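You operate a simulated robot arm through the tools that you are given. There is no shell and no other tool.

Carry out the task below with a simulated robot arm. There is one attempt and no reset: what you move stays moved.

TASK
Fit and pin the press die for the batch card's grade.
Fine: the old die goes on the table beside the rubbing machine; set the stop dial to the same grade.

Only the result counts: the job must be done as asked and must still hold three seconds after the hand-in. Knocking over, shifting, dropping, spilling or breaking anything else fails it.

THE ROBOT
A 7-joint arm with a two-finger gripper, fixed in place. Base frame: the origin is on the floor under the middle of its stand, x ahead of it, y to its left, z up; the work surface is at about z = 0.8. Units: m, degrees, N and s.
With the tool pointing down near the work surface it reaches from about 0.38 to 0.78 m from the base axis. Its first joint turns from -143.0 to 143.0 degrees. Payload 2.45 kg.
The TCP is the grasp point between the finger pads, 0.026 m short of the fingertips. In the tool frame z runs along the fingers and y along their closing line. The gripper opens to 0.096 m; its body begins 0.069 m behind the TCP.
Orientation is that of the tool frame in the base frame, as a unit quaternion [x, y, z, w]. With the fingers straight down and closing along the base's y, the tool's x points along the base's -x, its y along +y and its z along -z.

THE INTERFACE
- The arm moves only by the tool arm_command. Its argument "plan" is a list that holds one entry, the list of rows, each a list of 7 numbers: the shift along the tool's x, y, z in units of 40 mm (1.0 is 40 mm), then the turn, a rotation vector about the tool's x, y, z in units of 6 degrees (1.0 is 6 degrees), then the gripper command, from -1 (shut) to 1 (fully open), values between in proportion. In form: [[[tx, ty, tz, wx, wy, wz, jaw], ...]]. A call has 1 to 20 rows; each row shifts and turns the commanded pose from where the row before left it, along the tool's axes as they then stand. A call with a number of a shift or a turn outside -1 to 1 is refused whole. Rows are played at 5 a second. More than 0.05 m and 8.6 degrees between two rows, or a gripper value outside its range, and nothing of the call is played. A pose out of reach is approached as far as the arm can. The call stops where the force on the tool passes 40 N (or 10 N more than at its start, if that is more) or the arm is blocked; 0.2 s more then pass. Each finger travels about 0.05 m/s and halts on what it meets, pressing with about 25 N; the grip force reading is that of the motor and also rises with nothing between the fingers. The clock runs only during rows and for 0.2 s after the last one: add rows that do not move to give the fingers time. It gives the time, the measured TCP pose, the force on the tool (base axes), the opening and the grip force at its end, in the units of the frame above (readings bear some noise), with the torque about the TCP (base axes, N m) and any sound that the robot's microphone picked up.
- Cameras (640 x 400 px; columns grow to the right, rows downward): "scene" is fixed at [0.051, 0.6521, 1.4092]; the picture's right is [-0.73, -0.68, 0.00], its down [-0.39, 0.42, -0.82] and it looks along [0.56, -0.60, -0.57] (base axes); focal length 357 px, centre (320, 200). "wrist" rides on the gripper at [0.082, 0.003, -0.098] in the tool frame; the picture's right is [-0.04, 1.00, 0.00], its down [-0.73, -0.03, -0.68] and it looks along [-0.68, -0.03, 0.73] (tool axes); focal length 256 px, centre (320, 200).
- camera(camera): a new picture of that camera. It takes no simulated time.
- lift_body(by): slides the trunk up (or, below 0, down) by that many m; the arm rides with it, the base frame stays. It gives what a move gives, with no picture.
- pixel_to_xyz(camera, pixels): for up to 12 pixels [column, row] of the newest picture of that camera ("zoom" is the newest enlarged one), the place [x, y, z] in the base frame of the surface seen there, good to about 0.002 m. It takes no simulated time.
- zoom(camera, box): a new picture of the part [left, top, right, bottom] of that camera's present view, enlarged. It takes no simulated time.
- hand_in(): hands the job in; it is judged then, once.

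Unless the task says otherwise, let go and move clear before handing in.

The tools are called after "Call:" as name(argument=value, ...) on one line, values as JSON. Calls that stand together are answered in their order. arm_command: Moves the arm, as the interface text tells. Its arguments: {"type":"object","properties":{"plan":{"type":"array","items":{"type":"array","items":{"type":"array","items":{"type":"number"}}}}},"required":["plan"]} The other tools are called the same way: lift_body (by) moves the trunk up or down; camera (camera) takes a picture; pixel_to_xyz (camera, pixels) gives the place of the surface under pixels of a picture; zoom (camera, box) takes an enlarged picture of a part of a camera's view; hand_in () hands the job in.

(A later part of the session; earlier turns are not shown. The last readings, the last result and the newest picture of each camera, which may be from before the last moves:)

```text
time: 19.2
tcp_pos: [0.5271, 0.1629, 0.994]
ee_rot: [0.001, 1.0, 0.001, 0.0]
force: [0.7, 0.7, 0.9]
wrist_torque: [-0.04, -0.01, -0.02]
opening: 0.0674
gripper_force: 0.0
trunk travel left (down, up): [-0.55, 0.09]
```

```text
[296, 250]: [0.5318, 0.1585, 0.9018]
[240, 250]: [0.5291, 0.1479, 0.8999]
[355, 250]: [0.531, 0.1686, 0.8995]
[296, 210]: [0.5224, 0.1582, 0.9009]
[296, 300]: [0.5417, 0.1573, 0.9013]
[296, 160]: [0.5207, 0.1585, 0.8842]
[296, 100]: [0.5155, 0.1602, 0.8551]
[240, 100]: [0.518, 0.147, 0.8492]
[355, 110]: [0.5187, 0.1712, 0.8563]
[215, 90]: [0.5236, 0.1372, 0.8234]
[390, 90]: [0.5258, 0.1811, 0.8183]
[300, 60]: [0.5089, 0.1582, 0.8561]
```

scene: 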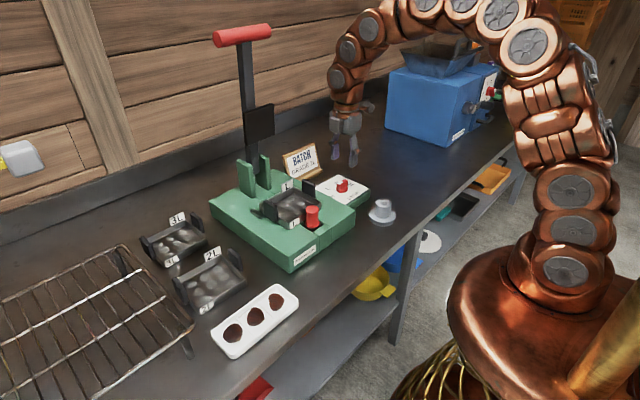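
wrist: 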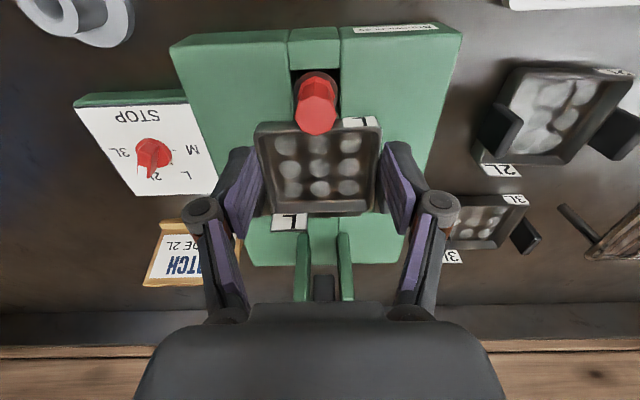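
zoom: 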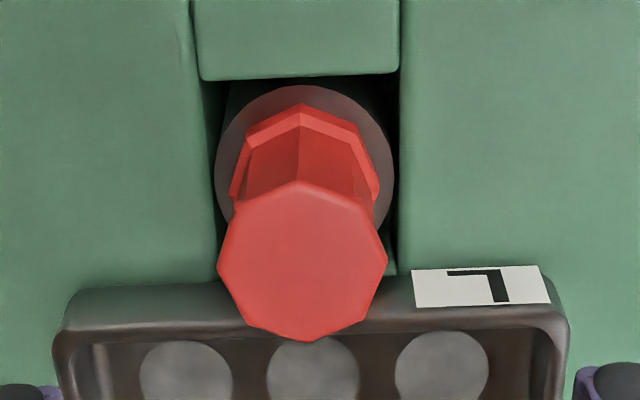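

The pin head's top is an octagon about 31 mm across centred near (0.533,0.160), z 0.90, with a flange at z≈0.855. I'll descend around its waist with tips at z≈0.862.

Call:
arm_command(plan=[[[-0.15, -0.07, 0.66, 0, 0, 0, 0.4], [0, 0, 0.66, 0, 0, 0, 0.4], [0, 0, 0.66, 0, 0, 0, 0.4], [0, 0, 0.66, 0, 0, 0, 0.4], [0, 0, 0, 0, 0, 0, 0.4]]])

Call:
camera(camera="wrist")

Call:
zoom(camera="scene", box=[240, 150, 380, 270])

```text
time: 20.4
tcp_pos: [0.5312, 0.1609, 0.8875]
ee_rot: [0.001, 1.0, 0.0, 0.0]
force: [0.6, 0.3, 0.4]
wrist_torque: [0.01, 0.0, 0.01]
opening: 0.0672
gripper_force: 0.1
trunk travel left (down, up): [-0.55, 0.09]
```

```text
taken
```

wrist: 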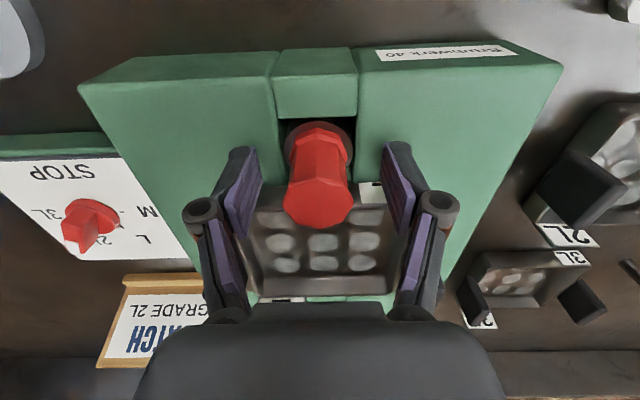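

```text
3.33 times, centred on (310, 210) of scene
```

zoom: 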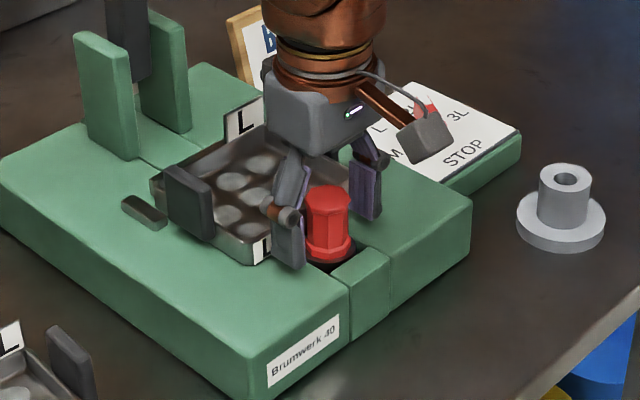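

The fingers look centred on the pin (wrist columns 245 and 395 around the pin at 318). I'll check the pin's top centre once more and then close.

Call:
pixel_to_xyz(camera="wrist", pixels=[[318, 205], [290, 205], [347, 205], [318, 190], [318, 222], [318, 160], [300, 150], [338, 150]])

Call:
arm_command(plan=[[[0, 0, 0, 0, 0, 0, -0.6], [0, 0, 0, 0, 0, 0, -0.6], [0, 0, 0, 0, 0, 0, -0.6], [0, 0, 0, 0, 0, 0, -0.6]]])

Call:
camera(camera="wrist")

```text
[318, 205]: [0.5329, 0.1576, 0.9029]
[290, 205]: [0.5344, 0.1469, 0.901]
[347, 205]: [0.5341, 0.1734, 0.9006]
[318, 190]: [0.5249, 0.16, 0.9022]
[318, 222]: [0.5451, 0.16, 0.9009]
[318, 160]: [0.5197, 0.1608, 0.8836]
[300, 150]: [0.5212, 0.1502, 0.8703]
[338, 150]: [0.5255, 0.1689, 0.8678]
```

```text
time: 21.4
tcp_pos: [0.533, 0.1609, 0.8883]
ee_rot: [0.001, 1.0, -0.001, 0.0]
force: [0.2, 1.0, -1.8]
wrist_torque: [0.0, 0.06, 0.01]
opening: 0.0327
gripper_force: 25.3
trunk travel left (down, up): [-0.55, 0.09]
```

```text
taken
```

wrist: 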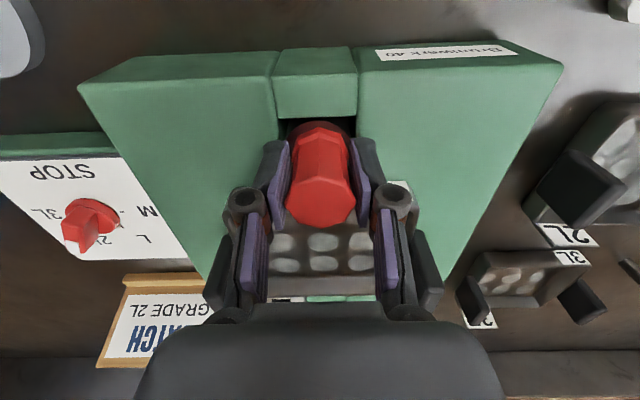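

The pin head is gripped (opening 32.7 mm, 25 N, almost no side force). I'll lift slowly and watch the force.

Call:
arm_command(plan=[[[0, 0, -0.25, 0, 0, 0, -0.6], [0, 0, -0.25, 0, 0, 0, -0.6], [0, 0, -0.25, 0, 0, 0, -0.6], [0, 0, -0.25, 0, 0, 0, -0.6]]])

Call:
zoom(camera="scene", box=[240, 130, 380, 250])

```text
time: 22.4
tcp_pos: [0.5322, 0.1593, 0.9288]
ee_rot: [0.001, 1.0, -0.001, -0.001]
force: [0.0, 0.0, -1.5]
wrist_torque: [0.0, -0.01, 0.02]
opening: 0.033
gripper_force: 24.7
trunk travel left (down, up): [-0.55, 0.09]
```

```text
3.33 times, centred on (310, 190) of scene
```

zoom: 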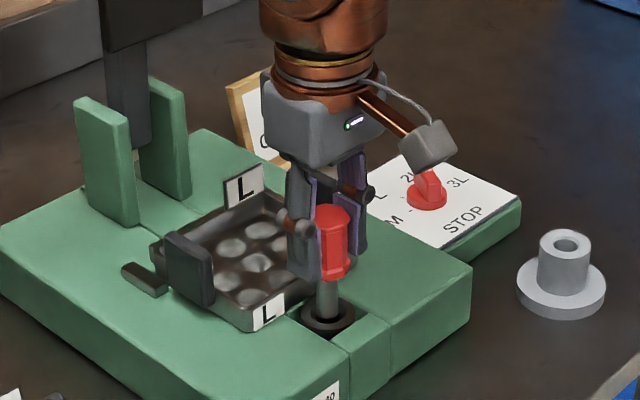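

The pin rises freely, its grey shaft sliding out of a dark ring at zoom (328,318). I'll keep lifting until the shaft is fully out.

Call:
arm_command(plan=[[[0, 0, -0.4, 0, 0, 0, -0.6], [0, 0, -0.4, 0, 0, 0, -0.6], [0, 0, -0.4, 0, 0, 0, -0.6], [0, 0, -0.4, 0, 0, 0, -0.6]]])

Call:
zoom(camera="scene", box=[240, 110, 400, 250])

Call:
camera(camera="wrist")

```text
time: 23.4
tcp_pos: [0.5328, 0.16, 0.9929]
ee_rot: [0.001, 1.0, 0.0, 0.0]
force: [0.6, -0.1, -1.5]
wrist_torque: [-0.02, 0.02, -0.01]
opening: 0.033
gripper_force: 25.2
trunk travel left (down, up): [-0.55, 0.09]
```

```text
2.86 times, centred on (320, 180) of scene
```

zoom: 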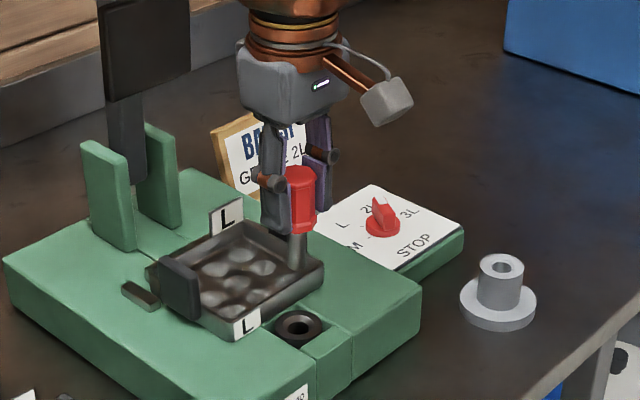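

```text
taken
```

wrist: 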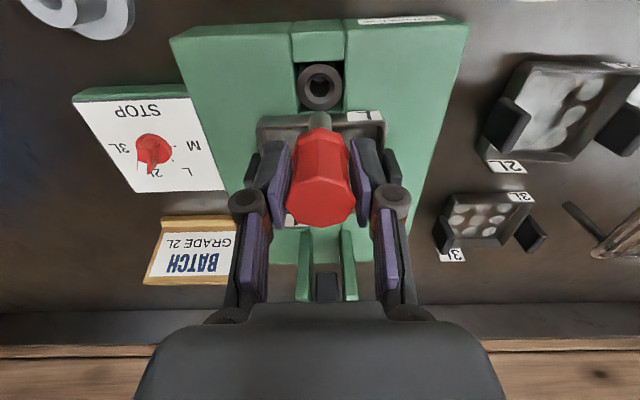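

The pin is fully out; the ring with its hole is at wrist (320,88). I'll measure the ring's hole, the shaft's end and the bushing's hole for parking.

Call:
zoom(camera="wrist", box=[270, 50, 370, 140])

Call:
pixel_to_xyz(camera="zoom", pixels=[[320, 110], [270, 165], [370, 165], [320, 215], [318, 160], [290, 165], [348, 165], [320, 290], [320, 268], [320, 135], [320, 192], [200, 150]])

Call:
zoom(camera="scene", box=[280, 160, 350, 220])

```text
4.44 times, centred on (320, 95) of wrist
```

zoom: 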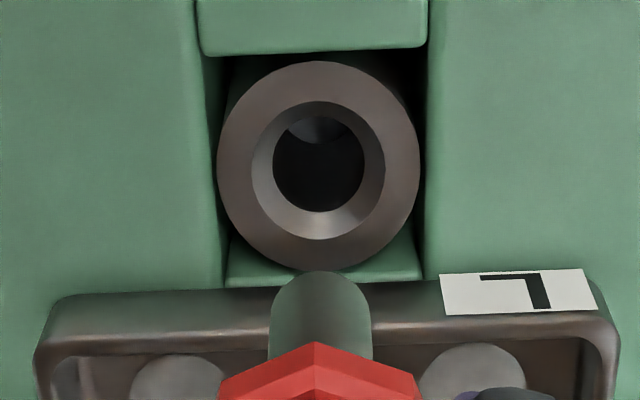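

```text
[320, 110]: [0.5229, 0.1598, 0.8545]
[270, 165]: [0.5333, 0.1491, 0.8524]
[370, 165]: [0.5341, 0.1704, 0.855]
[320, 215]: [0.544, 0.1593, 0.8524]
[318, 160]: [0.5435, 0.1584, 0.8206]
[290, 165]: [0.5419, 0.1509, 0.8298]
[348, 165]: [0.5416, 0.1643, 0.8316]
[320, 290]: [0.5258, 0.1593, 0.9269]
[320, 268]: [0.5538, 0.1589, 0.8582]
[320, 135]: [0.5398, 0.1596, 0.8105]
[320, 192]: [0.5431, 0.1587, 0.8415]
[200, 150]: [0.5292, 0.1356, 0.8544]
```

```text
6.67 times, centred on (315, 190) of scene
```

zoom: 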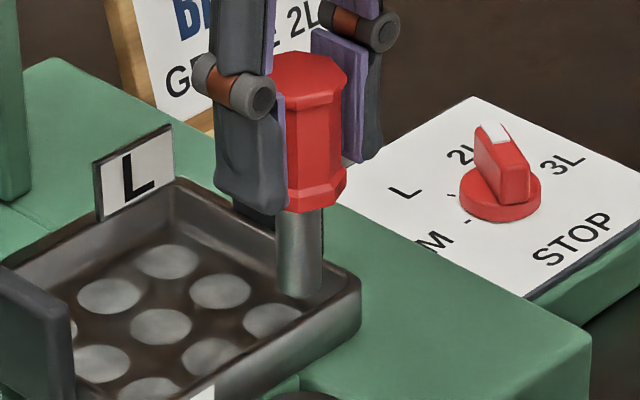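

The ring belongs to a chamfered hole about 20 mm wide at (0.5335,0.160), the shaft is about 15 mm thick and 36 mm long. The grey bushing near (0.462,-0.035) has a matching hole, so I'll carry the pin above it and measure.

Call:
arm_command(plan=[[[0.355, -0.975, 0, 0, 0, 0, -0.6], [0.355, -0.975, 0, 0, 0, 0, -0.6], [0.355, -0.975, 0, 0, 0, 0, -0.6], [0.355, -0.975, 0, 0, 0, 0, -0.6], [0.355, -0.975, 0, 0, 0, 0, -0.6], [0, 0, 0, 0, 0, 0, -0.6]]])

Call:
zoom(camera="wrist", box=[240, 20, 400, 160])

Call:
zoom(camera="scene", box=[330, 130, 430, 240])

```text
time: 24.8
tcp_pos: [0.459, -0.0367, 0.9909]
ee_rot: [0.0, 1.0, 0.0, 0.0]
force: [-0.9, -0.1, -0.7]
wrist_torque: [0.0, -0.01, -0.02]
opening: 0.0332
gripper_force: 24.8
trunk travel left (down, up): [-0.55, 0.09]
```

```text
2.86 times, centred on (320, 90) of wrist
```

zoom: 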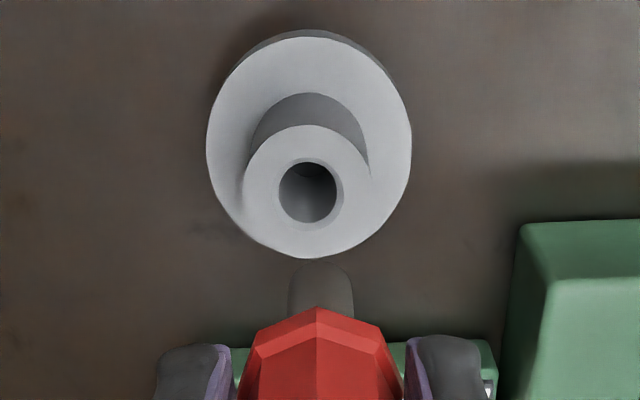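

```text
3.64 times, centred on (380, 185) of scene
```

zoom: 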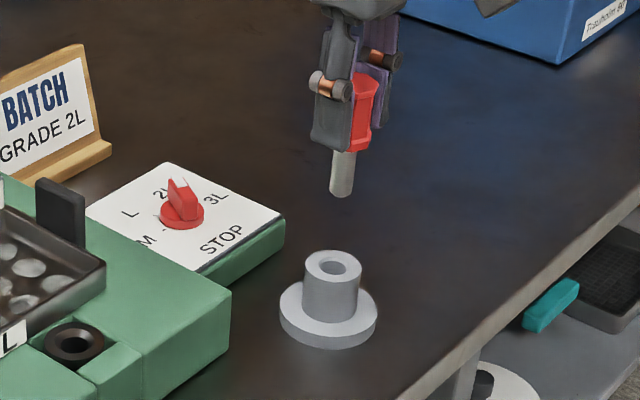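

The hole of the bushing is at zoom (308,192). I'll measure its rim to get the centre.

Call:
pixel_to_xyz(camera="zoom", pixels=[[308, 140], [308, 245], [256, 192], [358, 192], [270, 160], [345, 225], [345, 158], [270, 225], [308, 156], [308, 232], [320, 275], [308, 195]])

Call:
camera(camera="wrist")

```text
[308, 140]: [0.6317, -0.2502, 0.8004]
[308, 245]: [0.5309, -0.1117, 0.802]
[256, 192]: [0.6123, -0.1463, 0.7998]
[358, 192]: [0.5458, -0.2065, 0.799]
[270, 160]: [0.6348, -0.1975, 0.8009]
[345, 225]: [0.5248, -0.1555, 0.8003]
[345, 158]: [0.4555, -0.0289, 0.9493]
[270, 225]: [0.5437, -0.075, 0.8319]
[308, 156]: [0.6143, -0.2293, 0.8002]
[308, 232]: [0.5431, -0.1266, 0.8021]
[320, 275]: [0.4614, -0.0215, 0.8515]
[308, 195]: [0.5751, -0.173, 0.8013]
```

```text
taken
```

wrist: 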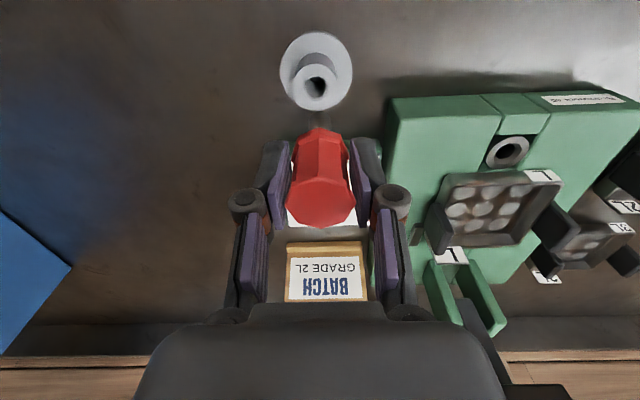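

Those pixels were read against the scene zoom, so I'll re-query directly in the wrist picture where the hole is at about (316,87).

Call:
zoom(camera="wrist", box=[280, 50, 352, 120])

Call:
pixel_to_xyz(camera="zoom", pixels=[[285, 90], [285, 330], [170, 215], [400, 215], [285, 140], [285, 290], [225, 215], [345, 215], [205, 130], [365, 300], [365, 130], [205, 300]])

```text
5.71 times, centred on (316, 85) of wrist
```

zoom: 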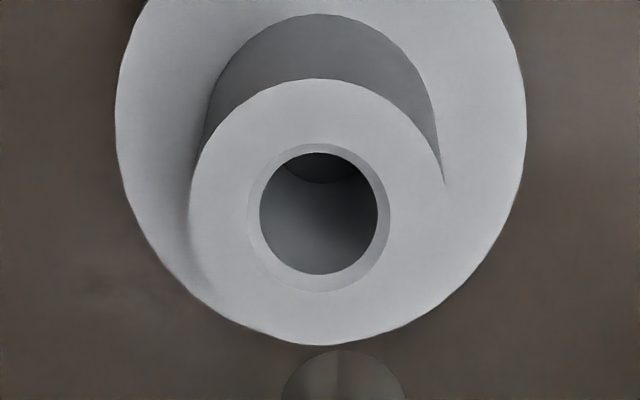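

```text
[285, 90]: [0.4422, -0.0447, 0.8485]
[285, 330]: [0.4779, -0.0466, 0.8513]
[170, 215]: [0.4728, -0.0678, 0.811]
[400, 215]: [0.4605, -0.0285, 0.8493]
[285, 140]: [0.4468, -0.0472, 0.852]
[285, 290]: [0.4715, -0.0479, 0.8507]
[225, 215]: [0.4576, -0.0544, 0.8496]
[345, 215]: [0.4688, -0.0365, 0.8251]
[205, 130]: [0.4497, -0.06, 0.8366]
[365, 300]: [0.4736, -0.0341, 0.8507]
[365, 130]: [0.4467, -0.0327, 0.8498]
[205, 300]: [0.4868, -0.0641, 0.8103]
```

The hole's centre works out to (0.460,-0.041), about 4.5 mm to the −y side of the tool. I'll shift over and lower until the shaft tip enters the rim.

Call:
arm_command(plan=[[[-0.025, -0.11, 0, 0, 0, 0, -0.6], [0, 0, 0.5, 0, 0, 0, -0.6], [0, 0, 0.5, 0, 0, 0, -0.6], [0, 0, 0.5, 0, 0, 0, -0.6], [0, 0, 0.2, 0, 0, 0, -0.6], [0, 0, 0, 0, 0, 0, -0.6]]])

Call:
zoom(camera="scene", box=[345, 150, 425, 235])

Call:
zoom(camera="wrist", box=[260, 50, 380, 170])

```text
time: 26.2
tcp_pos: [0.46, -0.0385, 0.9242]
ee_rot: [0.0, 1.0, 0.001, 0.0]
force: [-0.6, 0.5, -1.5]
wrist_torque: [-0.01, 0.02, 0.03]
opening: 0.0327
gripper_force: 24.9
trunk travel left (down, up): [-0.55, 0.09]
```

```text
4.71 times, centred on (385, 192) of scene
```

zoom: 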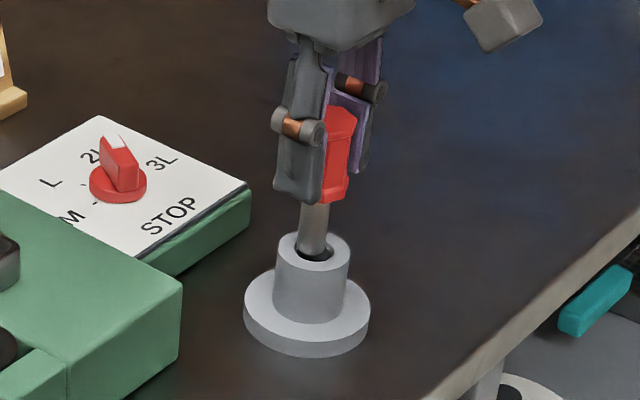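

```text
3.33 times, centred on (320, 110) of wrist
```

zoom: 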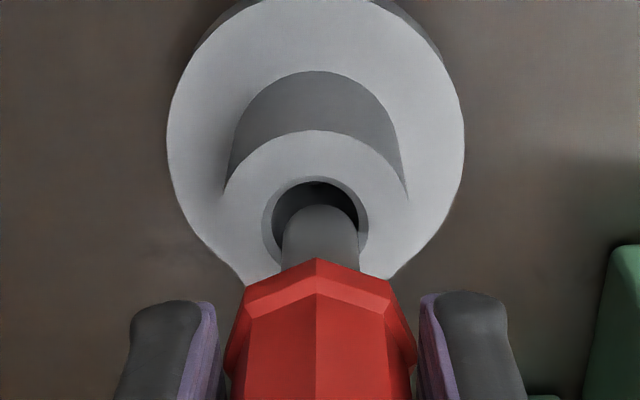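

The shaft tip is over the hole and nearly centred (zoom columns 320 vs 316). I'll nudge 1 mm to −y and lower in small steps until the head meets the rim.

Call:
arm_command(plan=[[[0, -0.025, 0.2, 0, 0, 0, -0.6], [0, 0, 0.25, 0, 0, 0, -0.6], [0, 0, 0.25, 0, 0, 0, -0.6], [0, 0, 0.2, 0, 0, 0, -0.6], [0, 0, 0, 0, 0, 0, -0.6]]])

Call:
zoom(camera="scene", box=[345, 150, 425, 235])

```text
time: 27.4
tcp_pos: [0.4609, -0.0395, 0.888]
ee_rot: [0.0, 1.0, 0.0, -0.001]
force: [-11.0, -6.2, -1.6]
wrist_torque: [-0.22, 0.43, 0.04]
opening: 0.0333
gripper_force: 24.7
trunk travel left (down, up): [-0.55, 0.09]
```

```text
4.71 times, centred on (385, 192) of scene
```

zoom: 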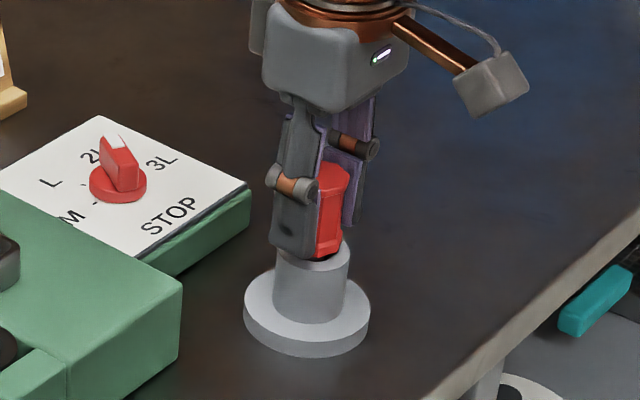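

The shaft is in but leans on the hole's wall (−11 N x, −6 N y). I'll relax the command 1.5 mm toward −x and 1 mm toward −y before going lower.

Call:
arm_command(plan=[[[0.03, -0.025, 0, 0, 0, 0, -0.6], [0, 0, 0, 0, 0, 0, -0.6]]])

```text
time: 28.0
tcp_pos: [0.4613, -0.0409, 0.8883]
ee_rot: [0.001, 1.0, 0.0, 0.0]
force: [-8.7, 4.4, -3.6]
wrist_torque: [0.17, 0.33, -0.04]
opening: 0.033
gripper_force: 25.2
trunk travel left (down, up): [-0.55, 0.09]
```

Call:
arm_command(plan=[[[0.04, 0.01, 0, 0, 0, 0, -0.6], [0, 0, 0, 0, 0, 0, -0.6]]])

```text
time: 28.6
tcp_pos: [0.4595, -0.0404, 0.889]
ee_rot: [0.0, 1.0, 0.0, 0.001]
force: [0.0, 0.3, -0.7]
wrist_torque: [-0.03, -0.03, 0.01]
opening: 0.033
gripper_force: 25.3
trunk travel left (down, up): [-0.55, 0.09]
```

Free of side force now at (0.4595,-0.0404). I'll lower the last millimetres until the head touches the rim.

Call:
arm_command(plan=[[[0, 0, 0.1, 0, 0, 0, -0.6], [0, 0, 0.08, 0, 0, 0, -0.6], [0, 0, 0, 0, 0, 0, -0.6]]])

Call:
zoom(camera="scene", box=[345, 150, 425, 235])

```text
time: 29.4
tcp_pos: [0.4586, -0.0412, 0.8814]
ee_rot: [0.001, 1.0, 0.001, 0.001]
force: [0.4, 0.5, 8.5]
wrist_torque: [0.08, -0.05, -0.01]
opening: 0.033
gripper_force: 25.0
trunk travel left (down, up): [-0.55, 0.09]
```

```text
4.71 times, centred on (385, 192) of scene
```

zoom: 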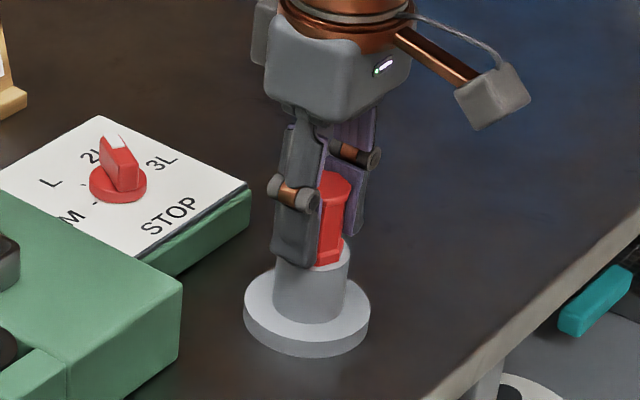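

The head rests on the rim (8.5 N upward), so the pin is seated in the stand. I'll ease off, open and rise clear.

Call:
arm_command(plan=[[[0, 0, -0.015, 0, 0, 0, -0.6], [0, 0, 0, 0, 0, 0, 0.4], [0, 0, 0, 0, 0, 0, 0.4], [0, 0, 0, 0, 0, 0, 0.4], [0, 0, -0.5, 0, 0, 0, 0.4], [0, 0, -1, 0, 0, 0, 0.4], [0, 0, -1, 0, 0, 0, 0.4], [0, 0, -0.5, 0, 0, 0, 0.4]]])

Call:
camera(camera="wrist")

Call:
camera(camera="scene")

```text
time: 31.2
tcp_pos: [0.4603, -0.041, 1.0012]
ee_rot: [0.002, 1.0, 0.001, 0.0]
force: [0.1, 0.5, 0.0]
wrist_torque: [0.0, 0.01, 0.01]
opening: 0.0673
gripper_force: 0.0
trunk travel left (down, up): [-0.55, 0.09]
```

```text
taken
```

wrist: 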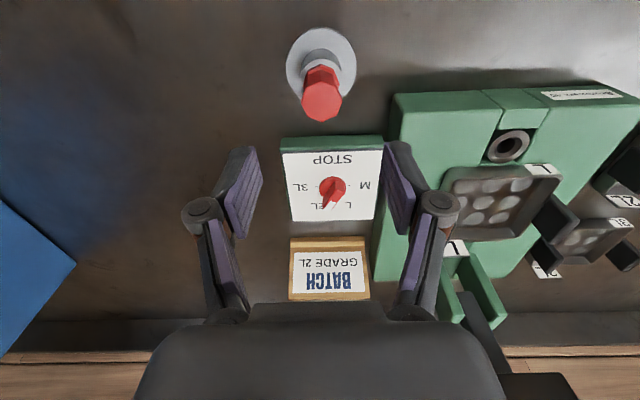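

```text
taken
```

scene: 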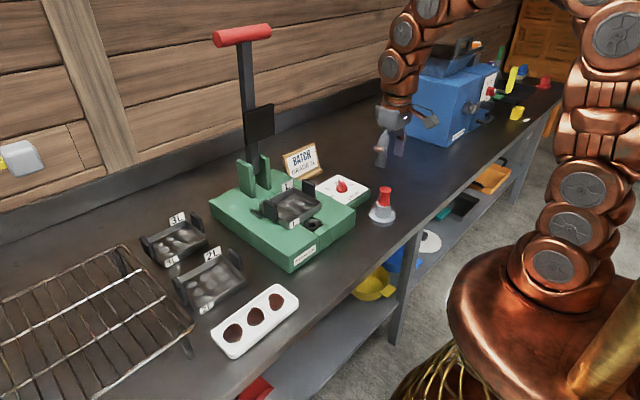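

The pin stands in the bushing at scene (385,198), out of the way. Now I'll move over the old die's left handle at about (0.602,0.228) to measure it closely.

Call:
arm_command(plan=[[[-0.444, 0.84, 0, 0, 0, 0, 0.0], [-0.444, 0.84, 0, 0, 0, 0, 0.0], [-0.444, 0.84, 0, 0, 0, 0, 0.0], [-0.444, 0.84, 0, 0, 0, 0, 0.0], [-0.444, 0.84, 0, 0, 0, 0, 0.0], [-0.444, 0.84, 0, 0, 0, 0, 0.0], [-0.444, 0.84, 0, 0, 0, 0, 0.0], [-0.444, 0.84, 0, 0, 0, 0, 0.0], [0, 0, 0, 0, 0, 0, 0.0]]])

Call:
camera(camera="wrist")

Call:
zoom(camera="wrist", box=[200, 20, 400, 180])

Call:
zoom(camera="scene", box=[200, 60, 400, 260])

```text
time: 33.2
tcp_pos: [0.6023, 0.2284, 1.0016]
ee_rot: [0.0, 1.0, 0.0, -0.001]
force: [0.2, -0.2, 0.3]
wrist_torque: [0.01, 0.0, -0.01]
opening: 0.0479
gripper_force: 0.1
trunk travel left (down, up): [-0.55, 0.09]
```

```text
taken
```

wrist: 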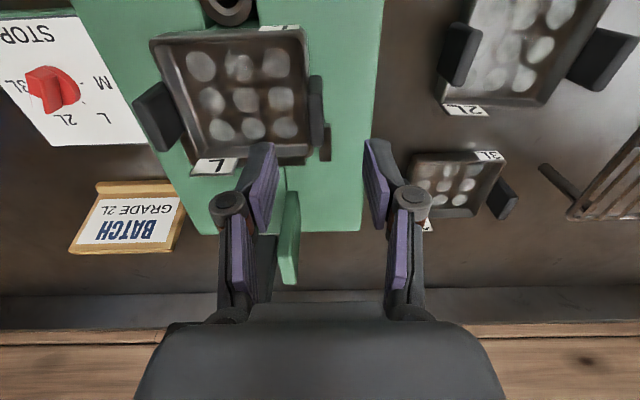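

```text
2.50 times, centred on (300, 100) of wrist
```

zoom: 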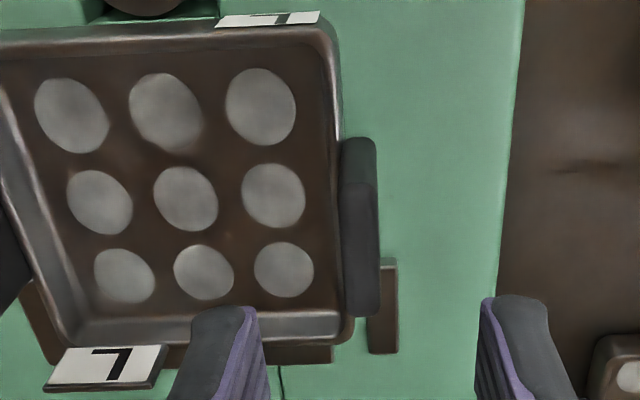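

```text
2.00 times, centred on (300, 160) of scene
```

zoom: 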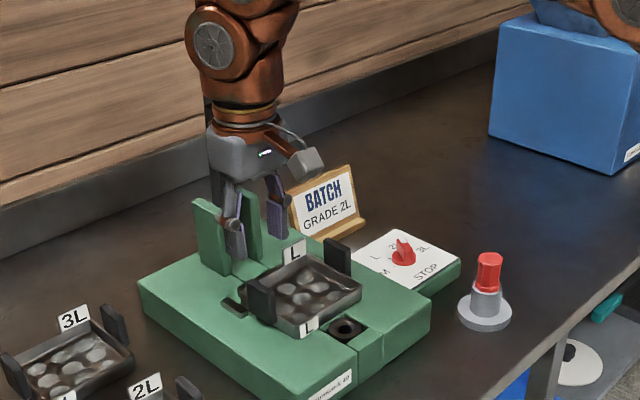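

The left handle is seen at zoom (360,225). I'll measure its faces, ends, and the pan wall next to it.

Call:
zoom(camera="wrist", box=[270, 60, 350, 170])

Call:
pixel_to_xyz(camera="zoom", pixels=[[320, 80], [345, 80], [320, 120], [320, 200], [340, 300], [310, 300], [290, 200], [330, 330], [325, 250], [275, 150], [258, 200], [240, 150]])

```text
3.64 times, centred on (310, 115) of wrist
```

zoom: 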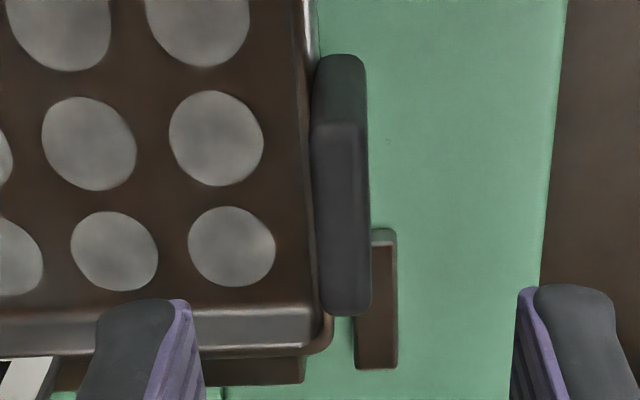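

```text
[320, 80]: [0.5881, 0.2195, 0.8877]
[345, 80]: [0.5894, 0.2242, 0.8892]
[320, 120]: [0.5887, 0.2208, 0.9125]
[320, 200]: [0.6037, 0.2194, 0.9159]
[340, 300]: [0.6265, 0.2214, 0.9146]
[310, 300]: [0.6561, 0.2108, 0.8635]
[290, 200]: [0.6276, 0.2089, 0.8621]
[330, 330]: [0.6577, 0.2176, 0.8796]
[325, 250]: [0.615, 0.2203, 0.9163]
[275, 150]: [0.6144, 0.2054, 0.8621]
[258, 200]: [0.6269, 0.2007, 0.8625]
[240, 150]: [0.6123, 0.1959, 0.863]
```

The handle is a plate x 0.588–0.630, y≈0.2185–0.2305, top z 0.9155, and the pan wall top is z≈0.880. I'll descend astride it with tips just above the wall.

Call:
arm_command(plan=[[[-0.14, -0.1, 0.58, 0, 0, 0, 0.0], [0, 0, 0.58, 0, 0, 0, 0.0], [0, 0, 0.58, 0, 0, 0, 0.0], [0, 0, 0.58, 0, 0, 0, 0.0], [0, 0, 0, 0, 0, 0, 0.0]]])

Call:
camera(camera="wrist")

Call:
zoom(camera="scene", box=[230, 140, 350, 250])

```text
time: 34.4
tcp_pos: [0.6069, 0.2255, 0.9099]
ee_rot: [0.002, 1.0, -0.001, -0.001]
force: [0.2, -0.5, 0.1]
wrist_torque: [-0.02, 0.0, 0.01]
opening: 0.048
gripper_force: 0.1
trunk travel left (down, up): [-0.55, 0.09]
```

```text
taken
```

wrist: 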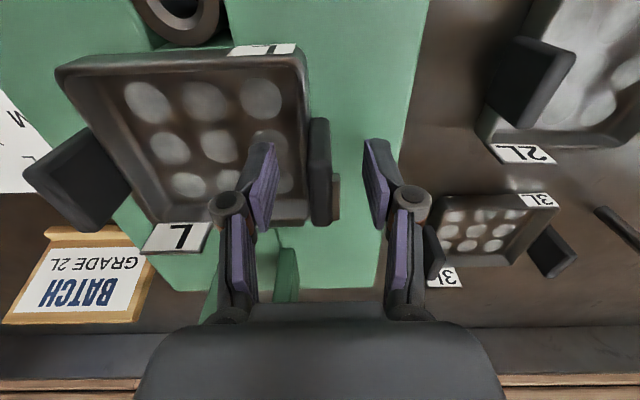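

```text
3.64 times, centred on (290, 195) of scene
```

zoom: 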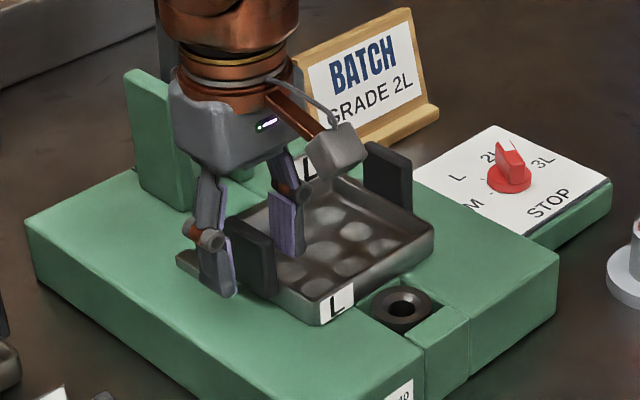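

The handle sits between the fingers (wrist columns 265 and 375 around 320). I'll drop 2 mm more and close.

Call:
arm_command(plan=[[[0, 0, 0.05, 0, 0, 0, -1], [0, 0, 0, 0, 0, 0, -1], [0, 0, 0, 0, 0, 0, -1], [0, 0, 0, 0, 0, 0, -1], [0, 0, 0, 0, 0, 0, -1]]])

Call:
zoom(camera="wrist", box=[150, 60, 450, 260])

```text
time: 35.6
tcp_pos: [0.6071, 0.2242, 0.9071]
ee_rot: [0.0, 1.0, 0.0, 0.0]
force: [0.1, 0.9, 0.5]
wrist_torque: [0.01, -0.02, 0.05]
opening: 0.0118
gripper_force: 25.2
trunk travel left (down, up): [-0.55, 0.09]
```

```text
2.00 times, centred on (300, 160) of wrist
```

zoom: 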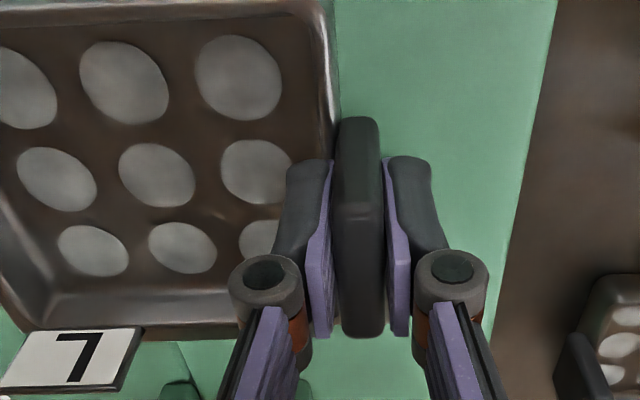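

The handle is gripped squarely (opening 11.8 mm, 25 N). I'll lift a few millimetres to feel the weight and the droop.

Call:
arm_command(plan=[[[0, 0, -0.1, 0, 0, 0, -1], [0, 0, -0.15, 0, 0, 0, -1], [0, 0, 0, 0, 0, 0, -1]]])

Call:
camera(camera="wrist")

Call:
zoom(camera="scene", box=[230, 140, 350, 250])

```text
time: 36.4
tcp_pos: [0.6074, 0.2242, 0.9164]
ee_rot: [0.0, 1.0, 0.0, 0.001]
force: [-0.1, 0.2, -3.3]
wrist_torque: [0.24, 0.03, 0.04]
opening: 0.0119
gripper_force: 24.4
trunk travel left (down, up): [-0.55, 0.09]
```

```text
taken
```

wrist: 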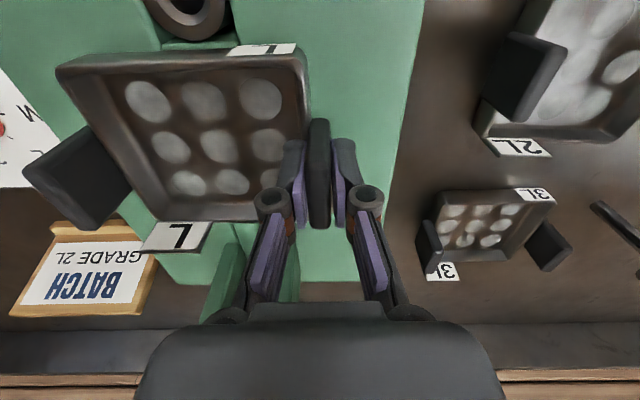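

```text
3.64 times, centred on (290, 195) of scene
```

zoom: 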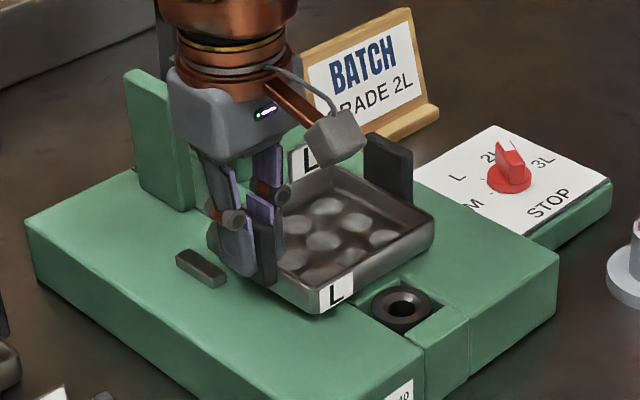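

The die weighs about 3.4 N and hangs level with torque 0.24 N m, while the ring stays in the press. I'll lift it further and look at the seat underneath.

Call:
arm_command(plan=[[[0, 0, -0.4, 0, 0, 0, -1], [0, 0, -0.4, 0, 0, 0, -1], [0, 0, -0.4, 0, 0, 0, -1], [0, 0, -0.4, 0, 0, 0, -1], [0, 0, 0, 0, 0, 0, -1]]])

Call:
camera(camera="wrist")

Call:
zoom(camera="scene", box=[210, 100, 370, 260])

```text
time: 37.6
tcp_pos: [0.6076, 0.2231, 0.9812]
ee_rot: [0.001, 1.0, 0.001, 0.0]
force: [-0.9, 0.3, -3.1]
wrist_torque: [0.18, 0.0, 0.02]
opening: 0.0118
gripper_force: 24.5
trunk travel left (down, up): [-0.55, 0.09]
```

```text
taken
```

wrist: 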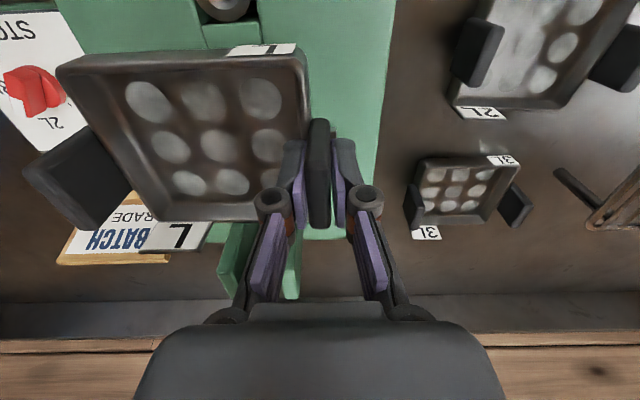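

```text
2.50 times, centred on (290, 180) of scene
```

zoom: 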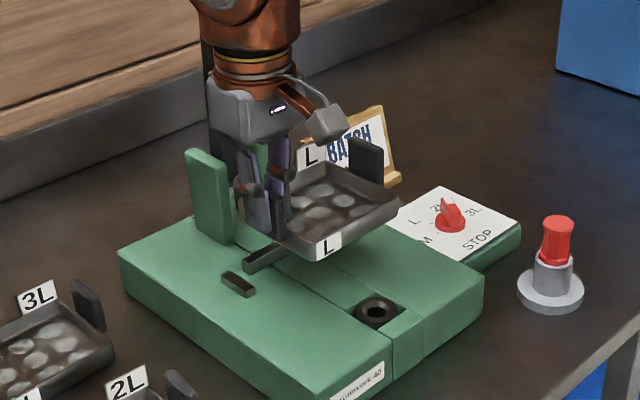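

The die is clear of the press and hangs level; seat rails stay on the press. I'll back off from the lever, rise a bit and carry it toward the free table left of the blue machine.

Call:
arm_command(plan=[[[0.4, 0, -0.2, 0, 0, 0, -1], [0.5, -0.2, -0.2, 0, 0, 0, -1], [0.35, -0.5, -0.1, 0, 0, 0, -1], [0, -0.75, 0, 0, 0, 0, -1], [0, -0.8, 0, 0, 0, 0, -1], [0, -0.8, 0, 0, 0, 0, -1], [0, -0.8, 0, 0, 0, 0, -1], [0, -0.8, 0, 0, 0, 0, -1], [0, -0.8, 0, 0, 0, 0, -1], [0, -0.8, 0, 0, 0, 0, -1], [0, -0.7, 0, 0, 0, 0, -1], [0, -0.4, 0, 0, 0, 0, -1]]])

Call:
camera(camera="scene")

Call:
camera(camera="wrist")

```text
time: 40.2
tcp_pos: [0.5568, -0.0716, 0.9995]
ee_rot: [0.001, 1.0, 0.0, -0.001]
force: [-0.1, 0.7, -4.0]
wrist_torque: [0.19, 0.01, 0.02]
opening: 0.0116
gripper_force: 25.6
trunk travel left (down, up): [-0.55, 0.09]
```

```text
taken
```

scene: 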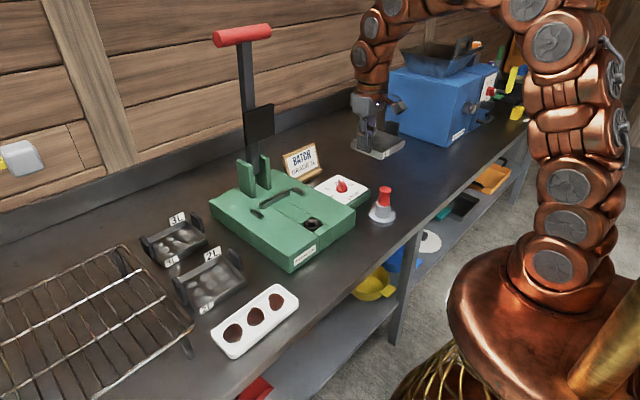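

```text
taken
```

wrist: 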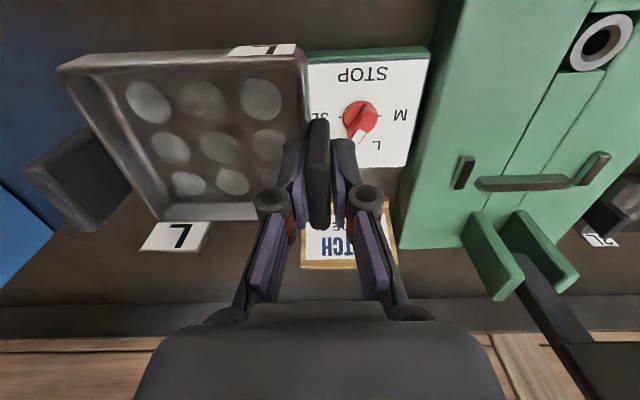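

The seat is now fully visible: two side guides and a back rail at scene (285,197). I'll measure these rails while carrying the die.

Call:
zoom(camera="scene", box=[235, 165, 345, 245])

Call:
pixel_to_xyz(camera="zoom", pixels=[[130, 270], [165, 285], [150, 265], [120, 262], [200, 235], [250, 195], [350, 130], [340, 125], [225, 240], [430, 170], [400, 150], [395, 335]])

Call:
zoom(camera="wrist", box=[420, 10, 640, 210])

Call:
pixel_to_xyz(camera="zoom", pixels=[[105, 330], [125, 330], [150, 335], [175, 330], [220, 342], [300, 340], [420, 330], [470, 345], [490, 290], [515, 290], [480, 330], [130, 290]])

```text
5.00 times, centred on (290, 205) of scene
```

zoom: 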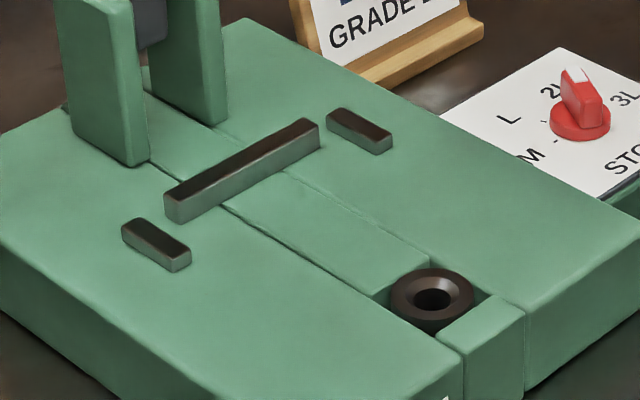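

```text
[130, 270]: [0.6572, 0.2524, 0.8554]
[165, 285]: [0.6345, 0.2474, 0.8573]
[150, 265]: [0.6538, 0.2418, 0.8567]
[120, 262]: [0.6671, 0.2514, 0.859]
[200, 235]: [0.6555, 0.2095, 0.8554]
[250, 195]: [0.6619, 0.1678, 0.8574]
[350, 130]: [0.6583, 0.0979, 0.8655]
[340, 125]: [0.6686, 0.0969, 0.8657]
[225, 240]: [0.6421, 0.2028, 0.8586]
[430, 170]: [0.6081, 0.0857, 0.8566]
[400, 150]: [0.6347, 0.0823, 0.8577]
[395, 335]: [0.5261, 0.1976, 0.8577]
```

```text
2.00 times, centred on (530, 110) of wrist
```

zoom: 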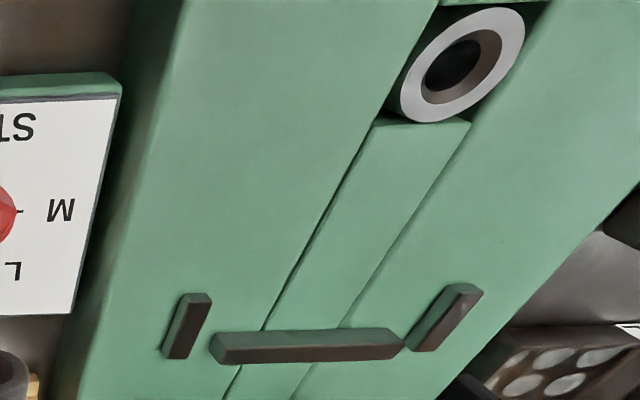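

```text
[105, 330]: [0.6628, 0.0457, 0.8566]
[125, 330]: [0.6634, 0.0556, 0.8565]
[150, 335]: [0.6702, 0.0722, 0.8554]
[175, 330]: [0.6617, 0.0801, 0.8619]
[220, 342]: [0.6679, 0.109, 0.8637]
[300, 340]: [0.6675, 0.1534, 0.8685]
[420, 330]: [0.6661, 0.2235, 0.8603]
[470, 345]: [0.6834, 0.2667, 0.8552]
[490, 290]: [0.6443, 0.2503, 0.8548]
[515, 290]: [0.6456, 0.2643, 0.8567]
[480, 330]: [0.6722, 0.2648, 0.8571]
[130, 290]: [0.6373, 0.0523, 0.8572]
```

The rails match the earlier readings. I'll continue carrying the die to y≈−0.385, and first check the machine's side face position.

Call:
pixel_to_xyz(camera="scene", pixels=[[443, 146], [420, 139], [405, 134], [450, 146], [430, 100], [400, 160], [430, 165], [460, 160], [415, 150], [440, 150]])

Call:
arm_command(plan=[[[0, -0.5, 0, 0, 0, 0, -1], [0, -0.8, 0, 0, 0, 0, -1], [0, -0.8, 0, 0, 0, 0, -1], [0, -0.8, 0, 0, 0, 0, -1], [0, -0.8, 0, 0, 0, 0, -1], [0, -0.8, 0, 0, 0, 0, -1], [0, -0.8, 0, 0, 0, 0, -1], [0, -0.6, 0, 0, 0, 0, -1], [0, -0.4, 0, 0, 0, 0, -1], [0, 0, 0, 0, 0, 0, -1]]])

Call:
camera(camera="scene")

Call:
camera(camera="wrist")

```text
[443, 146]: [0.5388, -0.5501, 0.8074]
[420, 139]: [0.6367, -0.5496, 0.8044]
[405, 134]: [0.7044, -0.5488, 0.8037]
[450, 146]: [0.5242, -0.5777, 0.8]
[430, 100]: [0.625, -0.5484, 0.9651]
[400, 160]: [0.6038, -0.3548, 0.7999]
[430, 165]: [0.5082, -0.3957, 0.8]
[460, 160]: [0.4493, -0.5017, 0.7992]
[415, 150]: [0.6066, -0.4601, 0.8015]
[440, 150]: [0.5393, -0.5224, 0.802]
```

```text
time: 42.4
tcp_pos: [0.5571, -0.3247, 1.0009]
ee_rot: [0.0, 1.0, 0.0, 0.0]
force: [-0.4, 0.1, -3.5]
wrist_torque: [0.23, 0.01, -0.02]
opening: 0.0117
gripper_force: 25.2
trunk travel left (down, up): [-0.55, 0.09]
```

```text
taken
```

scene: 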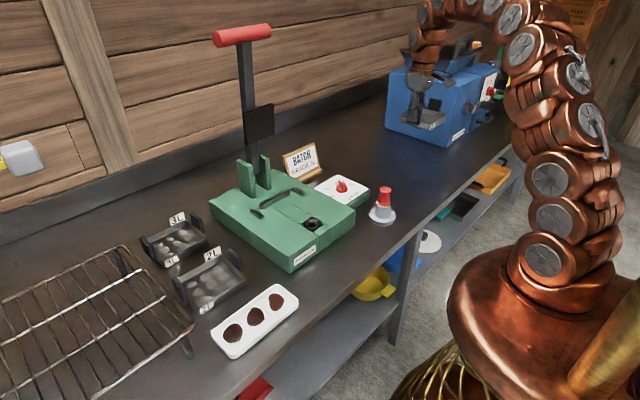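

```text
taken
```

wrist: 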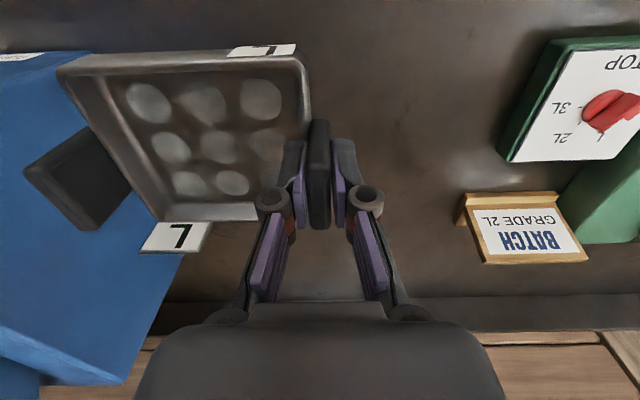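

The machine's side face is at y≈−0.549 and the die is about 9 cm from it. I'll shift 5 cm closer and lower toward the table.

Call:
arm_command(plan=[[[0, -0.6, 0, 0, 0, 0, -1], [0, -0.65, 0, 0, 0, 0, -1], [0, 0, 0.6, 0, 0, 0, -1], [0, 0, 0.8, 0, 0, 0, -1], [0, 0, 0.8, 0, 0, 0, -1], [0, 0, 0.7, 0, 0, 0, -1], [0, 0, 0.4, 0, 0, 0, -1], [0, 0, 0.2, 0, 0, 0, -1], [0, 0, 0, 0, 0, 0, -1]]])

Call:
camera(camera="wrist")

Call:
zoom(camera="scene", box=[370, 60, 490, 190])

```text
time: 44.4
tcp_pos: [0.5562, -0.3723, 0.8596]
ee_rot: [0.0, 1.0, 0.0, 0.001]
force: [0.1, -0.1, -2.7]
wrist_torque: [0.25, 0.05, 0.01]
opening: 0.0117
gripper_force: 25.5
trunk travel left (down, up): [-0.55, 0.09]
```

```text
taken
```

wrist: 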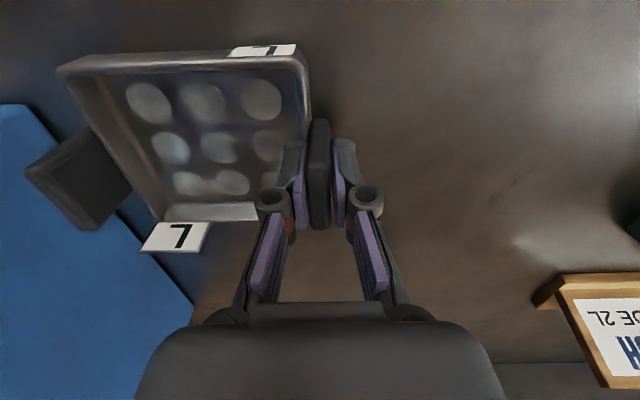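

```text
3.08 times, centred on (430, 125) of scene
```

zoom: 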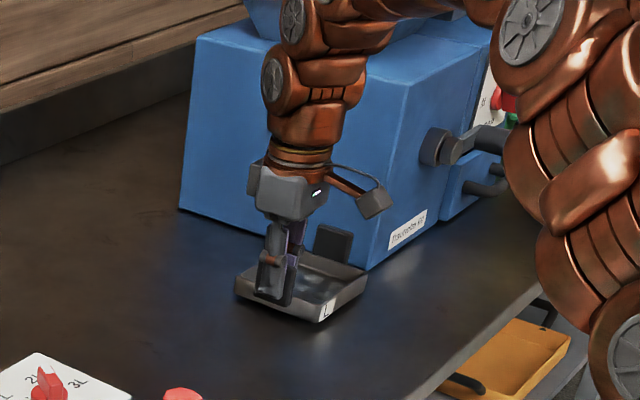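

The die is about a centimetre above the table with a clear gap to the blue face. I'll lower gently until it touches.

Call:
arm_command(plan=[[[0, 0, 0.15, 0, 0, 0, -1], [0, 0, 0.08, 0, 0, 0, -1], [0, 0, 0.03, 0, 0, 0, -1], [0, 0, 0, 0, 0, 0, -1]]])

```text
time: 45.4
tcp_pos: [0.5574, -0.3728, 0.851]
ee_rot: [0.001, 1.0, -0.001, 0.002]
force: [1.2, 2.4, 13.3]
wrist_torque: [0.02, 0.62, -0.04]
opening: 0.0118
gripper_force: 24.5
trunk travel left (down, up): [-0.55, 0.09]
```

It has touched down (13 N upward). I'll ease off 1 mm, open and rise.

Call:
arm_command(plan=[[[0, 0, -0.02, 0, 0, 0, -1], [0, 0, 0, 0, 0, 0, -0.2], [0, 0, 0, 0, 0, 0, 0.0], [0, 0, 0, 0, 0, 0, 0.0], [0, 0, -0.4, 0, 0, 0, 0.0], [0, 0, -1, 0, 0, 0, 0.0], [0, 0, -1, 0, 0, 0, 0.0], [0, 0, -1, 0, 0, 0, 0.0], [0, 0, -0.6, 0, 0, 0, 0.0]]])

Call:
camera(camera="wrist")

Call:
zoom(camera="scene", box=[370, 60, 490, 190])

```text
time: 47.4
tcp_pos: [0.5559, -0.3701, 1.0126]
ee_rot: [0.001, 1.0, 0.0, 0.001]
force: [-0.1, -0.3, -0.2]
wrist_torque: [-0.01, 0.03, -0.03]
opening: 0.0479
gripper_force: 0.0
trunk travel left (down, up): [-0.55, 0.09]
```

```text
taken
```

wrist: 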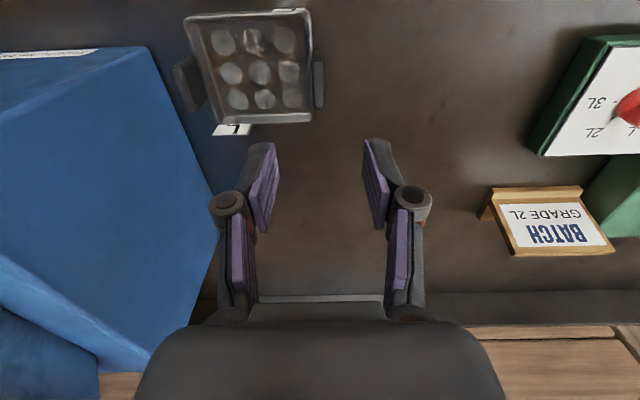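

```text
3.08 times, centred on (430, 125) of scene
```

zoom: 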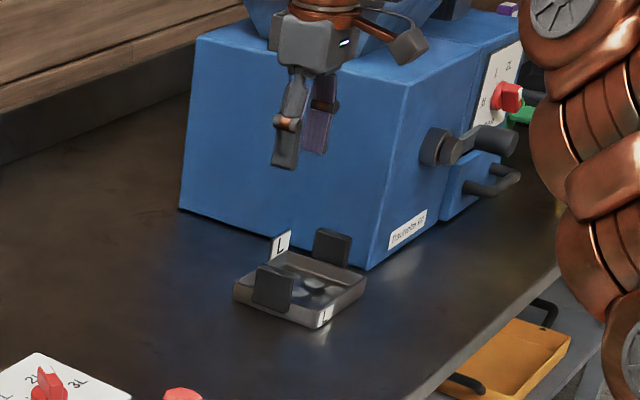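

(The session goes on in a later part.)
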